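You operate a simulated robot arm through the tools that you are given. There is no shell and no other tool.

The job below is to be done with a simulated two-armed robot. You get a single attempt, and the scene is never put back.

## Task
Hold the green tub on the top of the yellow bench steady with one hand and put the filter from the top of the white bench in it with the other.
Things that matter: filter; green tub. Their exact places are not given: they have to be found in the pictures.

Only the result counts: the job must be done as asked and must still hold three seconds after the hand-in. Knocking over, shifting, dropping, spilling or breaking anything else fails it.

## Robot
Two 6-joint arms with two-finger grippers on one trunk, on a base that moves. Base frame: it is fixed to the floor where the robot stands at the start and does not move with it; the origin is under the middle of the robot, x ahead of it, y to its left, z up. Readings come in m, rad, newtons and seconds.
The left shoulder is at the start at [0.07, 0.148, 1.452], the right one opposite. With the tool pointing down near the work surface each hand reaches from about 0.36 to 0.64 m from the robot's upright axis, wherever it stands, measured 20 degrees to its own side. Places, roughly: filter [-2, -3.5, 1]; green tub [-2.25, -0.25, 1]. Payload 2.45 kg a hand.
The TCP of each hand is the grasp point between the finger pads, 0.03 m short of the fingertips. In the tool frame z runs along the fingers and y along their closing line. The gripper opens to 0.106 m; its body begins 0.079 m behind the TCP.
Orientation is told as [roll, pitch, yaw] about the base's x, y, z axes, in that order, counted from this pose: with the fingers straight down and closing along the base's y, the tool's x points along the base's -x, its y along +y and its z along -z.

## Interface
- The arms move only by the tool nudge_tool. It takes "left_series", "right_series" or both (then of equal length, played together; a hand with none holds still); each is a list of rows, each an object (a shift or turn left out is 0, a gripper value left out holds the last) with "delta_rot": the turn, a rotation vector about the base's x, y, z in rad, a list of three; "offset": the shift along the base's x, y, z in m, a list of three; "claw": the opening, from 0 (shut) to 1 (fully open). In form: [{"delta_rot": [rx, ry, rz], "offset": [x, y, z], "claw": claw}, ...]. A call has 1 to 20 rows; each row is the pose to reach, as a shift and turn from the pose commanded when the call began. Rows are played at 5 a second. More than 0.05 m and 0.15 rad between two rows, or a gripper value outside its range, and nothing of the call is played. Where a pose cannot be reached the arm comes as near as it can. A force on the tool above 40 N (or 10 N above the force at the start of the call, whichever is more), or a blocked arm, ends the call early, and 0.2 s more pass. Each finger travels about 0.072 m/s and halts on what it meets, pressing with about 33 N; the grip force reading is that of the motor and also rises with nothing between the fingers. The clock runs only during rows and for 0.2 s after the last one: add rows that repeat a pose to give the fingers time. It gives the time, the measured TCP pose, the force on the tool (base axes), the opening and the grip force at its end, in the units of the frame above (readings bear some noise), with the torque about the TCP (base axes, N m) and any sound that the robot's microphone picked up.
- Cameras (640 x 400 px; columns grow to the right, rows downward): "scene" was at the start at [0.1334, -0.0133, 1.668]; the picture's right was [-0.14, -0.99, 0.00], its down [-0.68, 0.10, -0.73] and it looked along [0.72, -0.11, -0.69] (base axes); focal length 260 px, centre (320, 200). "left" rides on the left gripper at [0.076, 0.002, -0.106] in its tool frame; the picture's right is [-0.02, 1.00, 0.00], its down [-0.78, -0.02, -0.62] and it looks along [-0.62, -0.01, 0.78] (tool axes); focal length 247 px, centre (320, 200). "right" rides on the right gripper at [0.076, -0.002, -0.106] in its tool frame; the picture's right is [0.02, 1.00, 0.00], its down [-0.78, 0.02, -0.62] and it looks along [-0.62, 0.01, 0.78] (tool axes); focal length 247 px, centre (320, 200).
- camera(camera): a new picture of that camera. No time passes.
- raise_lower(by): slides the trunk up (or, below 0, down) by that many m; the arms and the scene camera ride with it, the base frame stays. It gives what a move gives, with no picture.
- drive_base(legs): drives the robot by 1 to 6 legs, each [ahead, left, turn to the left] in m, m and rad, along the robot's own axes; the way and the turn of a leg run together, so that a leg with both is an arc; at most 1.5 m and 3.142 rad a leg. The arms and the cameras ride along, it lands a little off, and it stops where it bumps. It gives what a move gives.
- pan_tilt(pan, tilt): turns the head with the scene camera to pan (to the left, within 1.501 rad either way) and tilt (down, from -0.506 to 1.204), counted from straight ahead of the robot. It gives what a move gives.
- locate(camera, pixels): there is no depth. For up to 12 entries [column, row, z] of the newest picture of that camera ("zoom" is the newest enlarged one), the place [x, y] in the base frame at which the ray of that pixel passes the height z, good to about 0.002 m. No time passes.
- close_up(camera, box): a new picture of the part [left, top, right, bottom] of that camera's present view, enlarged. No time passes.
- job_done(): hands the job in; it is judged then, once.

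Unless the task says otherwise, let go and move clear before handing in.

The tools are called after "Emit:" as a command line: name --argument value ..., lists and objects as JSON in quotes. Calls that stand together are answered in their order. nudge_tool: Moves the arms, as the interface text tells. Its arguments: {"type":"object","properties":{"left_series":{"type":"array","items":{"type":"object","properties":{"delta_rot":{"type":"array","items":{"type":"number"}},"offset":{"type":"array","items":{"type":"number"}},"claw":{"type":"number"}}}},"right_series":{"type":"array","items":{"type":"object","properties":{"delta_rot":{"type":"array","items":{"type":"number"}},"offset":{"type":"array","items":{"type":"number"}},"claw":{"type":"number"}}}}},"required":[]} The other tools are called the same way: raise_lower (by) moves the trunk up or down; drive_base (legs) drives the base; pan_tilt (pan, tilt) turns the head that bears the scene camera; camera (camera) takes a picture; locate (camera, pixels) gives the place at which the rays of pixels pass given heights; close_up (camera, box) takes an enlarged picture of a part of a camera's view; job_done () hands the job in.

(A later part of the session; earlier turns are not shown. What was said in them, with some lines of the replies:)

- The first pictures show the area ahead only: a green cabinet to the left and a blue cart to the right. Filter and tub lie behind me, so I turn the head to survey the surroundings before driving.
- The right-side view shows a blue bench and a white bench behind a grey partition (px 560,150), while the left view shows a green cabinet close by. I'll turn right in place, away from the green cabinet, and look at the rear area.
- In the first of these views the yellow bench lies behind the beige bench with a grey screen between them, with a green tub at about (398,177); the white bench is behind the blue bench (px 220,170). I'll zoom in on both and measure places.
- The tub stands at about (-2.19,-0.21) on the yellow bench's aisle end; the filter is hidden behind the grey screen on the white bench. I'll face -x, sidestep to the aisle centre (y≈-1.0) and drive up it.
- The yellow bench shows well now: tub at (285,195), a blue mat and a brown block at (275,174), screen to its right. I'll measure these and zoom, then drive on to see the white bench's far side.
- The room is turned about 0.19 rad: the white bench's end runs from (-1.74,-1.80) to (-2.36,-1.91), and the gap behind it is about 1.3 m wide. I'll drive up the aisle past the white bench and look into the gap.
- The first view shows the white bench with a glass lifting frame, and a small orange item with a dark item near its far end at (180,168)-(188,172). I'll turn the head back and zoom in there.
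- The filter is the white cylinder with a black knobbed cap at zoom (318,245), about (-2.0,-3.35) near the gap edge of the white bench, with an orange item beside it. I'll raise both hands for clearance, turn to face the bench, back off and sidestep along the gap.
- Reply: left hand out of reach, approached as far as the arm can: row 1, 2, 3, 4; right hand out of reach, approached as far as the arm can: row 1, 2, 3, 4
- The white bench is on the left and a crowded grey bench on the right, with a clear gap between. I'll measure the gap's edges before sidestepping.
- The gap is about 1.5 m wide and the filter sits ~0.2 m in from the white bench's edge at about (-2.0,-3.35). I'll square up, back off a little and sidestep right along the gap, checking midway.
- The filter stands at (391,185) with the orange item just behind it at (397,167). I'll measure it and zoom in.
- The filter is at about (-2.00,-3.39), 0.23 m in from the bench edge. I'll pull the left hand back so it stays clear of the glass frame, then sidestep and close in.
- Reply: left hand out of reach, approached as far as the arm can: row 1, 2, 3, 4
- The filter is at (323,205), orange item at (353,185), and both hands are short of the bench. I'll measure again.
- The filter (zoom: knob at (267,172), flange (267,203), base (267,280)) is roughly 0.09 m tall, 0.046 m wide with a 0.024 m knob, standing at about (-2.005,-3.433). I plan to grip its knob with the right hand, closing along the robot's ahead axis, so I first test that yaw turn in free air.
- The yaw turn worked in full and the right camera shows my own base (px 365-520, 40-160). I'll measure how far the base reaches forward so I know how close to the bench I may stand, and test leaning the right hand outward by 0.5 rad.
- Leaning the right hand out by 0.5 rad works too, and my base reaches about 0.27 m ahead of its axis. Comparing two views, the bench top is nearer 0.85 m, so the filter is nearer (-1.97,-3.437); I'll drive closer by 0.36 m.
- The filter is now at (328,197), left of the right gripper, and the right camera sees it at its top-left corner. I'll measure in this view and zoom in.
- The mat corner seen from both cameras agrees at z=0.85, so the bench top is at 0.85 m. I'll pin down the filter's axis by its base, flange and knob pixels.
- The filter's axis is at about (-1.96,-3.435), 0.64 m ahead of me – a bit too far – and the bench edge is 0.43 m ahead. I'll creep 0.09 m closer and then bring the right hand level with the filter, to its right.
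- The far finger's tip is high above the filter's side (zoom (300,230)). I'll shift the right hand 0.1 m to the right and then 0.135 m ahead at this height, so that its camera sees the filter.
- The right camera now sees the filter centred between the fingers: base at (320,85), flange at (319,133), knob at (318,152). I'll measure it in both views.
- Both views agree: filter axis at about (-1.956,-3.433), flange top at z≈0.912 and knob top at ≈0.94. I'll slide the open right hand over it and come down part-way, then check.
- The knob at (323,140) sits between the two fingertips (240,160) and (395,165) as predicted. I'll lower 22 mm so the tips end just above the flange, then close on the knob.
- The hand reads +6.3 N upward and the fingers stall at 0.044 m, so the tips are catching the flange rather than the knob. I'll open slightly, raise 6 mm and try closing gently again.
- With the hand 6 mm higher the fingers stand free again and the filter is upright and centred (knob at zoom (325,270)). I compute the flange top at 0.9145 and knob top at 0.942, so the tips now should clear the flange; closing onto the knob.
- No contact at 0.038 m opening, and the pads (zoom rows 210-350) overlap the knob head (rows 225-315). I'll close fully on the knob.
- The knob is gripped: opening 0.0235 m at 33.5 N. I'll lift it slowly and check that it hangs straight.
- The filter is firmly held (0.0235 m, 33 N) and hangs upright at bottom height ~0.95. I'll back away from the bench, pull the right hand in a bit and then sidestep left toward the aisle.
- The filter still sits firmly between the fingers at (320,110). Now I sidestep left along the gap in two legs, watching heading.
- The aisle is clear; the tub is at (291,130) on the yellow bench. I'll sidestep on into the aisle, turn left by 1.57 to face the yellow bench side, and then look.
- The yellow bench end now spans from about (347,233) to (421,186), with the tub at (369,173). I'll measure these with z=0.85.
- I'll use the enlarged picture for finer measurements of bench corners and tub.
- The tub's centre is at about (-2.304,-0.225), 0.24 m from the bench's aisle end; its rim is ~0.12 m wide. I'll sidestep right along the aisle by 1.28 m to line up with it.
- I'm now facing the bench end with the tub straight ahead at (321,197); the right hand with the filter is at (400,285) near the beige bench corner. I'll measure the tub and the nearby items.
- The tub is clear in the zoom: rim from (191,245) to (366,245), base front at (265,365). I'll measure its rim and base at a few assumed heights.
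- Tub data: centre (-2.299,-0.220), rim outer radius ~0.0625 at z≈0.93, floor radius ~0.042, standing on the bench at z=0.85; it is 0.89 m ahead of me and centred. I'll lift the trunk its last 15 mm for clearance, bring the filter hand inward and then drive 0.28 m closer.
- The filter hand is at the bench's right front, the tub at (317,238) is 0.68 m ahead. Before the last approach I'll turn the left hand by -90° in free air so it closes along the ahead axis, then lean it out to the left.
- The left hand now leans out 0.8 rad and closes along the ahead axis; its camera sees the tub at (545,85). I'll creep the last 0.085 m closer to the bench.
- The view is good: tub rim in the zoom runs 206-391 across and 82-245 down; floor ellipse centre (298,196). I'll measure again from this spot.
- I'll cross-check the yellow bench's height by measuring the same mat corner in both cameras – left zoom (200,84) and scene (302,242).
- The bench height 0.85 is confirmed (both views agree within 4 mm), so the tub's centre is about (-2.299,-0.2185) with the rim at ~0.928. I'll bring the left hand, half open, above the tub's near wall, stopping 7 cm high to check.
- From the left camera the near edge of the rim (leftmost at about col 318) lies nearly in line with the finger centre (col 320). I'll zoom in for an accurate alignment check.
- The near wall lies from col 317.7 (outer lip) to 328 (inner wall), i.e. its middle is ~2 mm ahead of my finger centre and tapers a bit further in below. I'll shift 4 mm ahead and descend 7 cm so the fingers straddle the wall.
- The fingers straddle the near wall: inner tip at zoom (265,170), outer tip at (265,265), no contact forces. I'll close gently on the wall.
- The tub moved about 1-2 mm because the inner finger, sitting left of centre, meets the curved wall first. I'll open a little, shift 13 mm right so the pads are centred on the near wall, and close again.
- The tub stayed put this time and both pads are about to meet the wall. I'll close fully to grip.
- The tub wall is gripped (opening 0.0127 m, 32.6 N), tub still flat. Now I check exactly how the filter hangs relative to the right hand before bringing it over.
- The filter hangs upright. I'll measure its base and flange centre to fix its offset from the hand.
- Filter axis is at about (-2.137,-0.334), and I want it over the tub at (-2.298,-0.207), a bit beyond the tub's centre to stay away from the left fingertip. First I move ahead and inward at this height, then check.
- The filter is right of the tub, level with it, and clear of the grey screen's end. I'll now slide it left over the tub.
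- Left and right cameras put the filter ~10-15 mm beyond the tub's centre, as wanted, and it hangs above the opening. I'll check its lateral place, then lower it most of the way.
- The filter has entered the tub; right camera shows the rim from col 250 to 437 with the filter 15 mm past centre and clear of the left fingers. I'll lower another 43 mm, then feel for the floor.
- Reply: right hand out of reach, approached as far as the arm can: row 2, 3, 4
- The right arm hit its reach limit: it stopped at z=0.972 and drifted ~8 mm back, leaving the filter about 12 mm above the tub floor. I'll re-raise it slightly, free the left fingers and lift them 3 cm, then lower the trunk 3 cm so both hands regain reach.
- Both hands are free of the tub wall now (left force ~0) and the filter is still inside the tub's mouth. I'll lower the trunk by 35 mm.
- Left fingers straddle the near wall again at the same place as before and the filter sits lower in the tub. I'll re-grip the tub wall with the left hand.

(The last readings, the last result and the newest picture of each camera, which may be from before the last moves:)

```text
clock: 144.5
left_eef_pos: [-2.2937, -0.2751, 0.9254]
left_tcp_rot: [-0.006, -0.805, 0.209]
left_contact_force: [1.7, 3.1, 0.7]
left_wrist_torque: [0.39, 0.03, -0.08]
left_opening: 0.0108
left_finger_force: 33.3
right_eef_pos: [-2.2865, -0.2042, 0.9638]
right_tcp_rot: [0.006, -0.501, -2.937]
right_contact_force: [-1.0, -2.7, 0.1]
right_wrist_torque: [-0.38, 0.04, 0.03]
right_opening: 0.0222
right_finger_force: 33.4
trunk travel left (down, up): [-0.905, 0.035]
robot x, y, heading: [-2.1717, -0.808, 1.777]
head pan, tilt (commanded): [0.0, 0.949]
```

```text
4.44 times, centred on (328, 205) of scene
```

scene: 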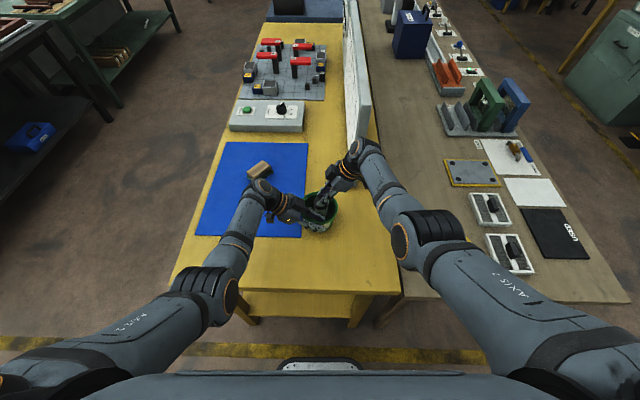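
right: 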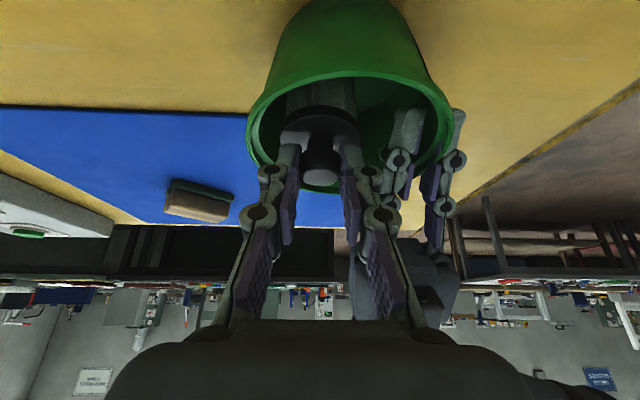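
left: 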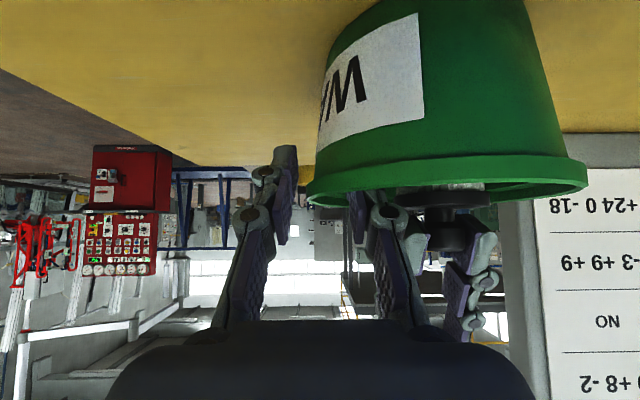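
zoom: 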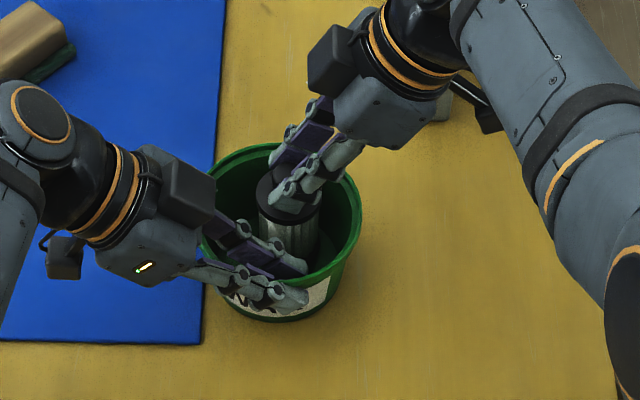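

The right hand feels -2.7 N in y and the left +3.1 N, so the filter is brushing the tub's far wall. I'll bring it 6 mm back toward the centre and then lower a few mm to feel the floor.

Emit:
nudge_tool --right_series '[{"offset": [0.0006, -0.003, 0], "claw": 0}, {"offset": [0.0012, -0.0059, 0], "claw": 0}, {"offset": [0.0012, -0.0059, 0], "claw": 0}]'

Emit:
nudge_tool --right_series '[{"offset": [0, 0, -0.002], "claw": 0}, {"offset": [0, 0, -0.004], "claw": 0}, {"offset": [0, 0, -0.004], "claw": 0}]'

Emit:
camera --camera "right"

Emit:
close_up --camera "scene" --box '[272, 160, 384, 250]'

```text
clock: 145.3
left_eef_pos: [-2.2957, -0.2755, 0.9246]
left_tcp_rot: [-0.007, -0.805, 0.208]
left_contact_force: [0.6, 2.3, 3.8]
left_wrist_torque: [0.39, 0.15, -0.09]
left_opening: 0.0111
left_finger_force: 33.4
right_eef_pos: [-2.2853, -0.2098, 0.9629]
right_tcp_rot: [0.002, -0.499, -2.936]
right_contact_force: [0.2, 0.8, -1.3]
right_wrist_torque: [-0.01, -0.02, -0.02]
right_opening: 0.0224
right_finger_force: 33.4
trunk travel left (down, up): [-0.905, 0.035]
robot x, y, heading: [-2.1746, -0.8034, 1.773]
head pan, tilt (commanded): [0.0, 0.949]
```

```text
clock: 146.1
left_eef_pos: [-2.296, -0.2744, 0.925]
left_tcp_rot: [-0.006, -0.804, 0.209]
left_contact_force: [1.1, 2.4, 0.6]
left_wrist_torque: [0.29, 0.19, -0.12]
left_opening: 0.0108
left_finger_force: 32.9
right_eef_pos: [-2.2856, -0.2082, 0.9601]
right_tcp_rot: [0.001, -0.5, -2.937]
right_contact_force: [0.2, -0.6, 1.8]
right_wrist_torque: [-0.11, 0.01, -0.01]
right_opening: 0.0222
right_finger_force: 32.7
trunk travel left (down, up): [-0.905, 0.035]
robot x, y, heading: [-2.1766, -0.8107, 1.777]
head pan, tilt (commanded): [0.0, 0.949]
```

```text
taken
```

right: 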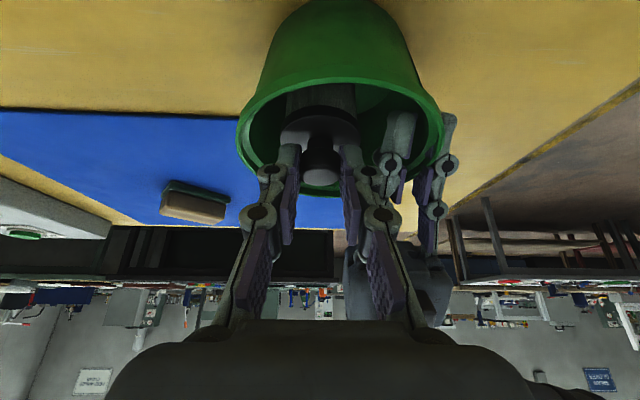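

```text
4.44 times, centred on (328, 205) of scene
```

zoom: 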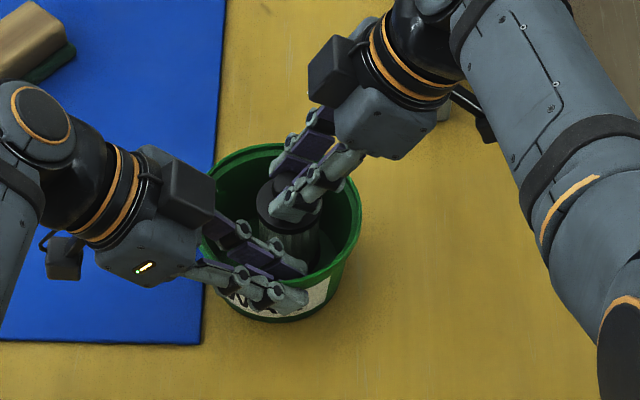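

The right hand's z-force rose by ~3 N at z=0.960, just where I expected the filter to touch the tub floor. I'll open the right fingers slightly (to ~32 mm) to release the knob.

Emit:
nudge_tool --right_series '[{"claw": 0.25}, {"claw": 0.28}, {"claw": 0.3}, {"claw": 0.3}]'

Emit:
camera --camera "right"

Emit:
close_up --camera "right" --box '[224, 60, 416, 220]'

Emit:
close_up --camera "scene" --box '[292, 170, 364, 230]'

```text
clock: 147.1
left_eef_pos: [-2.2957, -0.2747, 0.9249]
left_tcp_rot: [-0.007, -0.803, 0.209]
left_contact_force: [1.3, 0.4, 2.6]
left_wrist_torque: [0.27, 0.1, -0.1]
left_opening: 0.0103
left_finger_force: 32.6
right_eef_pos: [-2.2852, -0.2083, 0.9585]
right_tcp_rot: [0.004, -0.5, -2.937]
right_contact_force: [0.6, 0.5, 0.1]
right_wrist_torque: [-0.03, 0.0, 0.0]
right_opening: 0.032
right_finger_force: 0.0
trunk travel left (down, up): [-0.905, 0.035]
robot x, y, heading: [-2.178, -0.8057, 1.776]
head pan, tilt (commanded): [0.0, 0.949]
```

```text
taken
```

right: 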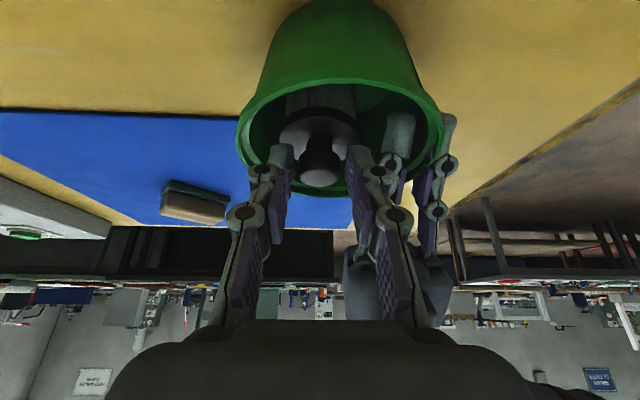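

```text
2.50 times, centred on (320, 140) of right
```

zoom: 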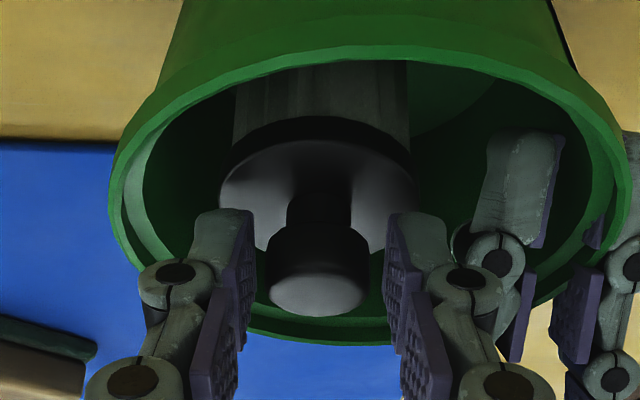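

```text
6.67 times, centred on (328, 200) of scene
```

zoom: 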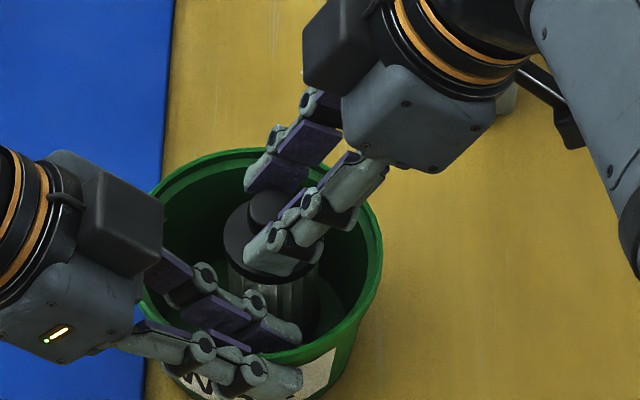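

The filter stands free and upright in the tub, the knob (zoom 265-370) is clear of both pads. I'll raise the right hand straight up.

Emit:
nudge_tool --right_series '[{"offset": [0, 0, 0.01], "claw": 0.3}, {"offset": [0, 0, 0.025], "claw": 0.3}, {"offset": [0, 0, 0.045], "claw": 0.3}, {"offset": [0, 0, 0.065], "claw": 0.3}, {"offset": [0, 0, 0.065], "claw": 0.3}]'

Emit:
close_up --camera "right" --box '[200, 0, 440, 200]'

Emit:
close_up --camera "scene" --box '[272, 160, 384, 250]'

```text
clock: 148.3
left_eef_pos: [-2.2961, -0.2756, 0.9239]
left_tcp_rot: [-0.008, -0.805, 0.209]
left_contact_force: [1.0, 0.2, 2.0]
left_wrist_torque: [0.29, 0.17, -0.06]
left_opening: 0.0106
left_finger_force: 32.1
right_eef_pos: [-2.2856, -0.2093, 1.024]
right_tcp_rot: [0.001, -0.499, -2.937]
right_contact_force: [0.7, -0.8, -0.2]
right_wrist_torque: [0.03, 0.04, 0.01]
right_opening: 0.0318
right_finger_force: 0.0
trunk travel left (down, up): [-0.905, 0.035]
robot x, y, heading: [-2.1747, -0.8088, 1.782]
head pan, tilt (commanded): [0.0, 0.949]
```

```text
2.00 times, centred on (320, 100) of right
```

zoom: 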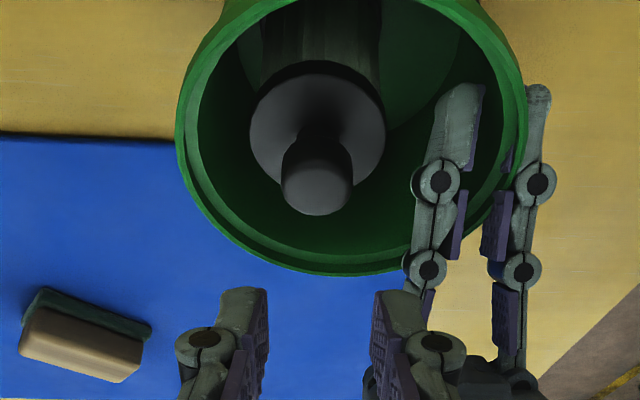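

```text
4.44 times, centred on (328, 205) of scene
```

zoom: 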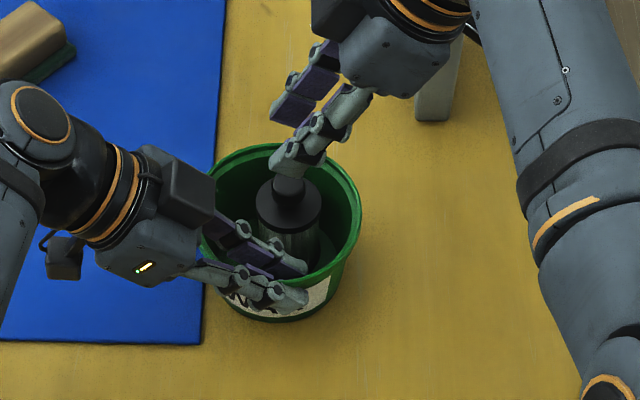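

The filter now stands upright in the tub by itself and the right hand is 6 cm above it. I'll move the right hand away to the right and back.

Emit:
nudge_tool --right_series '[{"offset": [0.0392, 0.0082, 0]}, {"offset": [0.0783, 0.0164, 0]}, {"offset": [0.111, -0.0177, 0]}, {"offset": [0.1349, -0.0586, 0]}, {"offset": [0.1538, -0.1006, 0]}, {"offset": [0.1538, -0.1006, 0]}]'

Emit:
camera --camera "scene"

Emit:
close_up --camera "scene" --box '[272, 160, 384, 250]'

```text
clock: 149.7
left_eef_pos: [-2.2972, -0.2762, 0.9245]
left_tcp_rot: [-0.007, -0.806, 0.207]
left_contact_force: [1.1, -2.3, 4.0]
left_wrist_torque: [0.28, 0.17, 0.02]
left_opening: 0.0102
left_finger_force: 32.6
right_eef_pos: [-2.1318, -0.3116, 1.0249]
right_tcp_rot: [0.003, -0.5, -2.938]
right_contact_force: [0.0, -0.4, -0.6]
right_wrist_torque: [-0.02, 0.04, 0.0]
right_opening: 0.0317
right_finger_force: 0.1
trunk travel left (down, up): [-0.905, 0.035]
robot x, y, heading: [-2.1768, -0.8044, 1.773]
head pan, tilt (commanded): [0.0, 0.949]
```

```text
taken
```

scene: 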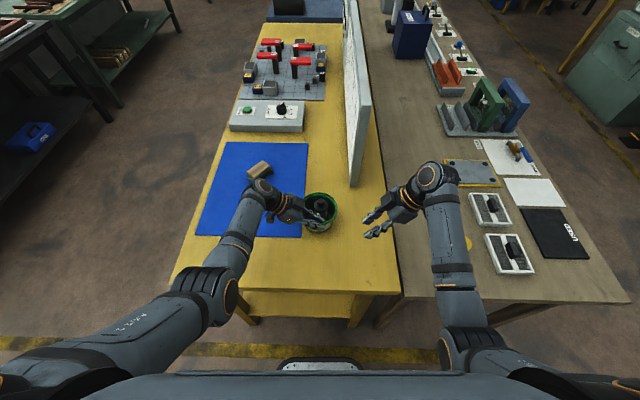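

```text
4.44 times, centred on (328, 205) of scene
```

zoom: 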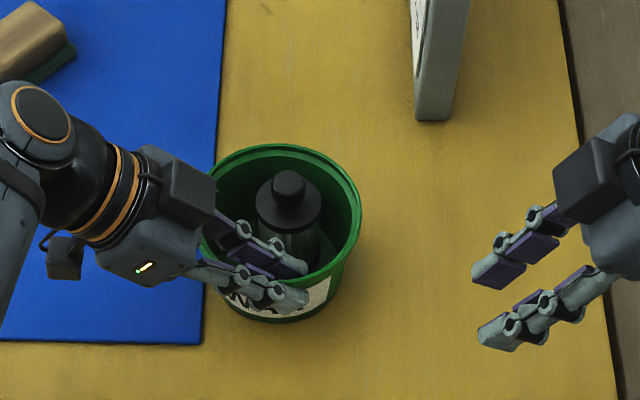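

The filter stands alone in the tub and the right hand is well clear. Now I open the left fingers slightly and lift them straight off the wall.

Emit:
nudge_tool --left_series '[{"claw": 0.15}, {"claw": 0.24}, {"claw": 0.24}, {"claw": 0.24}]'

Emit:
close_up --camera "scene" --box '[292, 170, 364, 230]'

Emit:
camera --camera "left"

```text
clock: 150.7
left_eef_pos: [-2.2964, -0.2743, 0.9233]
left_tcp_rot: [-0.008, -0.804, 0.209]
left_contact_force: [0.5, -0.2, 1.1]
left_wrist_torque: [0.0, 0.0, -0.01]
left_opening: 0.0257
left_finger_force: 0.1
right_eef_pos: [-2.1323, -0.3101, 1.0238]
right_tcp_rot: [0.002, -0.498, -2.938]
right_contact_force: [0.3, -0.5, -0.2]
right_wrist_torque: [0.0, -0.01, 0.0]
right_opening: 0.0318
right_finger_force: 0.1
trunk travel left (down, up): [-0.905, 0.035]
robot x, y, heading: [-2.1695, -0.806, 1.777]
head pan, tilt (commanded): [0.0, 0.949]
```

```text
6.67 times, centred on (328, 200) of scene
```

zoom: 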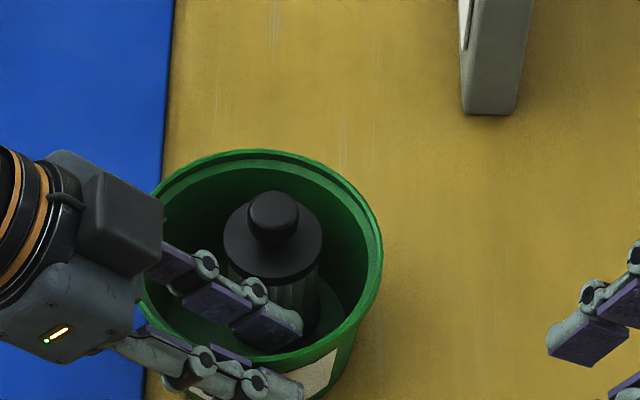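

```text
taken
```

left: 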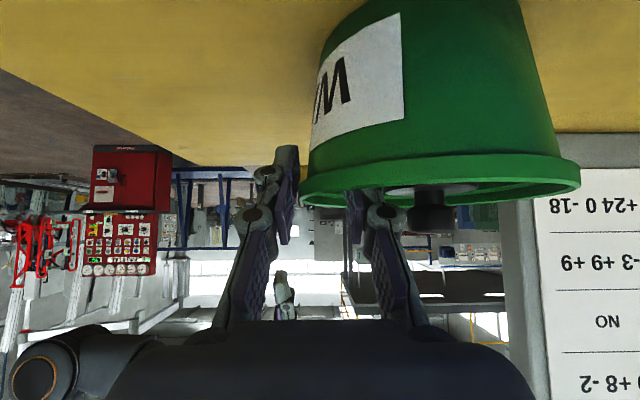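

The left fingers are open; the outer pad (col ~298) is close to the rim (col 300) while the inner one has room, so I shift the hand 5 mm toward me first, then lift straight up.

Emit:
nudge_tool --left_series '[{"offset": [0.001, -0.0049, 0]}, {"offset": [0.001, -0.0049, 0.005]}, {"offset": [0.001, -0.0049, 0.02]}, {"offset": [0.001, -0.0049, 0.04]}, {"offset": [0.001, -0.0049, 0.06]}, {"offset": [0.001, -0.0049, 0.08]}, {"offset": [0.001, -0.0049, 0.08]}]'

Emit:
close_up --camera "scene" --box '[272, 160, 384, 250]'

Emit:
camera --camera "left"

```text
clock: 152.3
left_eef_pos: [-2.2938, -0.2798, 1.0046]
left_tcp_rot: [-0.007, -0.805, 0.209]
left_contact_force: [0.1, -0.2, -1.1]
left_wrist_torque: [0.03, 0.03, 0.0]
left_opening: 0.0255
left_finger_force: 0.2
right_eef_pos: [-2.1319, -0.3103, 1.0242]
right_tcp_rot: [0.001, -0.5, -2.938]
right_contact_force: [-0.2, 0.4, 0.4]
right_wrist_torque: [0.01, 0.0, 0.01]
right_opening: 0.0318
right_finger_force: 0.0
trunk travel left (down, up): [-0.905, 0.035]
robot x, y, heading: [-2.178, -0.8056, 1.777]
head pan, tilt (commanded): [0.0, 0.949]
```

```text
4.44 times, centred on (328, 205) of scene
```

zoom: 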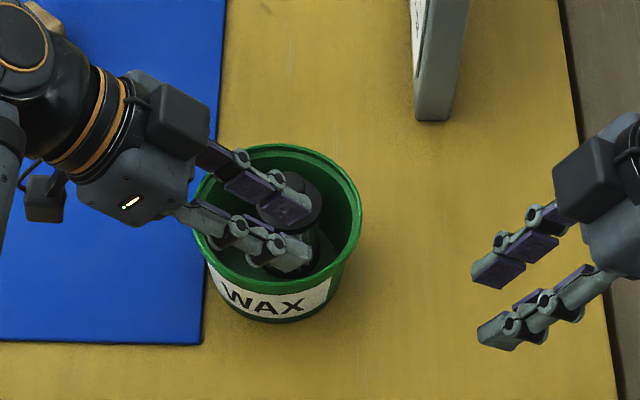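

```text
taken
```

left: 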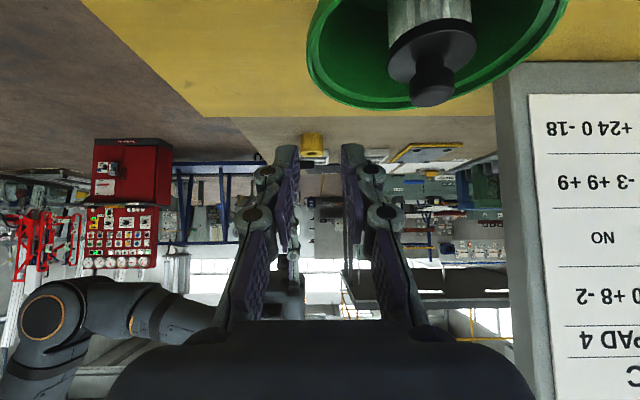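

The left hand is clear above the tub; the filter stands inside it. I'll take the left hand away to the left and back, then back the robot off.

Emit:
nudge_tool --left_series '[{"offset": [-0.0392, -0.0082, 0]}, {"offset": [-0.0783, -0.0164, 0]}, {"offset": [-0.0897, -0.0597, 0]}, {"offset": [-0.1001, -0.1078, 0]}, {"offset": [-0.1104, -0.1559, 0]}, {"offset": [-0.111, -0.202, 0]}, {"offset": [-0.111, -0.202, 0]}]'

Emit:
drive_base --legs '[[-0.25, 0, 0]]'

Emit:
pan_tilt --pan 0.0 --tilt 0.8

Emit:
camera --camera "scene"

Emit:
close_up --camera "scene" --box '[260, 150, 400, 240]'

```text
clock: 153.9
left_eef_pos: [-2.406, -0.4834, 1.0035]
left_tcp_rot: [-0.007, -0.803, 0.211]
left_contact_force: [0.3, 0.1, -0.7]
left_wrist_torque: [-0.01, 0.0, 0.02]
left_opening: 0.0251
left_finger_force: 0.0
right_eef_pos: [-2.1322, -0.3101, 1.0239]
right_tcp_rot: [0.002, -0.5, -2.937]
right_contact_force: [-0.2, -0.4, 0.0]
right_wrist_torque: [-0.03, 0.01, -0.01]
right_opening: 0.0319
right_finger_force: 0.1
trunk travel left (down, up): [-0.905, 0.035]
robot x, y, heading: [-2.175, -0.8103, 1.776]
head pan, tilt (commanded): [0.0, 0.949]
```

```text
clock: 155.8
left_eef_pos: [-2.3533, -0.7267, 1.0018]
left_tcp_rot: [-0.009, -0.804, 0.205]
left_contact_force: [-0.2, -0.1, -0.1]
left_wrist_torque: [-0.02, 0.01, 0.01]
left_opening: 0.0251
left_finger_force: 0.0
right_eef_pos: [-2.0802, -0.5559, 1.0229]
right_tcp_rot: [0.005, -0.499, -2.944]
right_contact_force: [0.0, 0.2, -0.1]
right_wrist_torque: [0.03, -0.01, -0.02]
right_opening: 0.0318
right_finger_force: 0.0
trunk travel left (down, up): [-0.905, 0.035]
robot x, y, heading: [-2.1228, -1.0558, 1.769]
head pan, tilt (commanded): [0.0, 0.949]
```

```text
clock: 156.4
left_eef_pos: [-2.3534, -0.7289, 1.0026]
left_tcp_rot: [-0.005, -0.806, 0.205]
left_contact_force: [0.2, 0.9, 0.3]
left_wrist_torque: [0.0, 0.01, 0.03]
left_opening: 0.0256
left_finger_force: 0.1
right_eef_pos: [-2.0804, -0.5558, 1.0241]
right_tcp_rot: [0.003, -0.498, -2.942]
right_contact_force: [-0.6, 0.0, 0.2]
right_wrist_torque: [0.02, -0.02, 0.0]
right_opening: 0.0319
right_finger_force: 0.0
trunk travel left (down, up): [-0.905, 0.035]
robot x, y, heading: [-2.1193, -1.0505, 1.773]
head pan, tilt (commanded): [0.0, 0.799]
```

```text
taken
```

scene: 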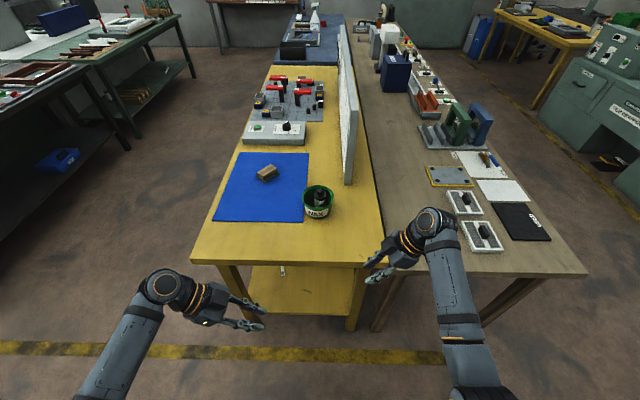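

```text
4.44 times, centred on (330, 195) of scene
```

zoom: 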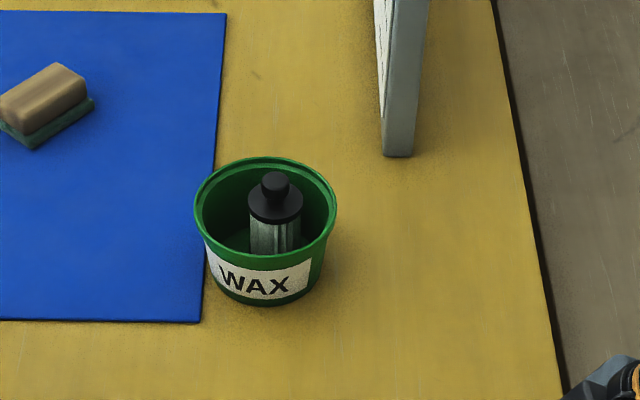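

The last picture shows the filter standing upright inside the green tub (zoom (275,215)). The tub is flat on the yellow bench and the block, mat and screen are undisturbed; both hands are empty and clear, so I'm handing the job in.

Emit:
job_done

```text
The job is handed in.
```

The filter is standing upright in the green tub on the yellow bench. I handed the job in with both hands empty and clear; the hand-in gave no verdict.

- **Filter:** the right hand gripped it by its knob and lifted it off the white bench. It was released once it touched the tub floor. On my first try at the knob, the fingers caught the filter's flange and nudged it a few millimetres on the white bench.
- **Tub:** the left hand pinched its near wall while the filter was lowered in and released. The tub ended about 5 mm closer to the robot than it started.
- **One interruption:** the right arm ran out of reach about 12 mm above the tub floor. I let go of the tub briefly, lowered the trunk by 35 mm and gripped it again before finishing.
- **Surroundings:** the final picture shows the brown block, blue mat and screen near the tub undisturbed. The other items on the white bench looked untouched when I backed away from it.
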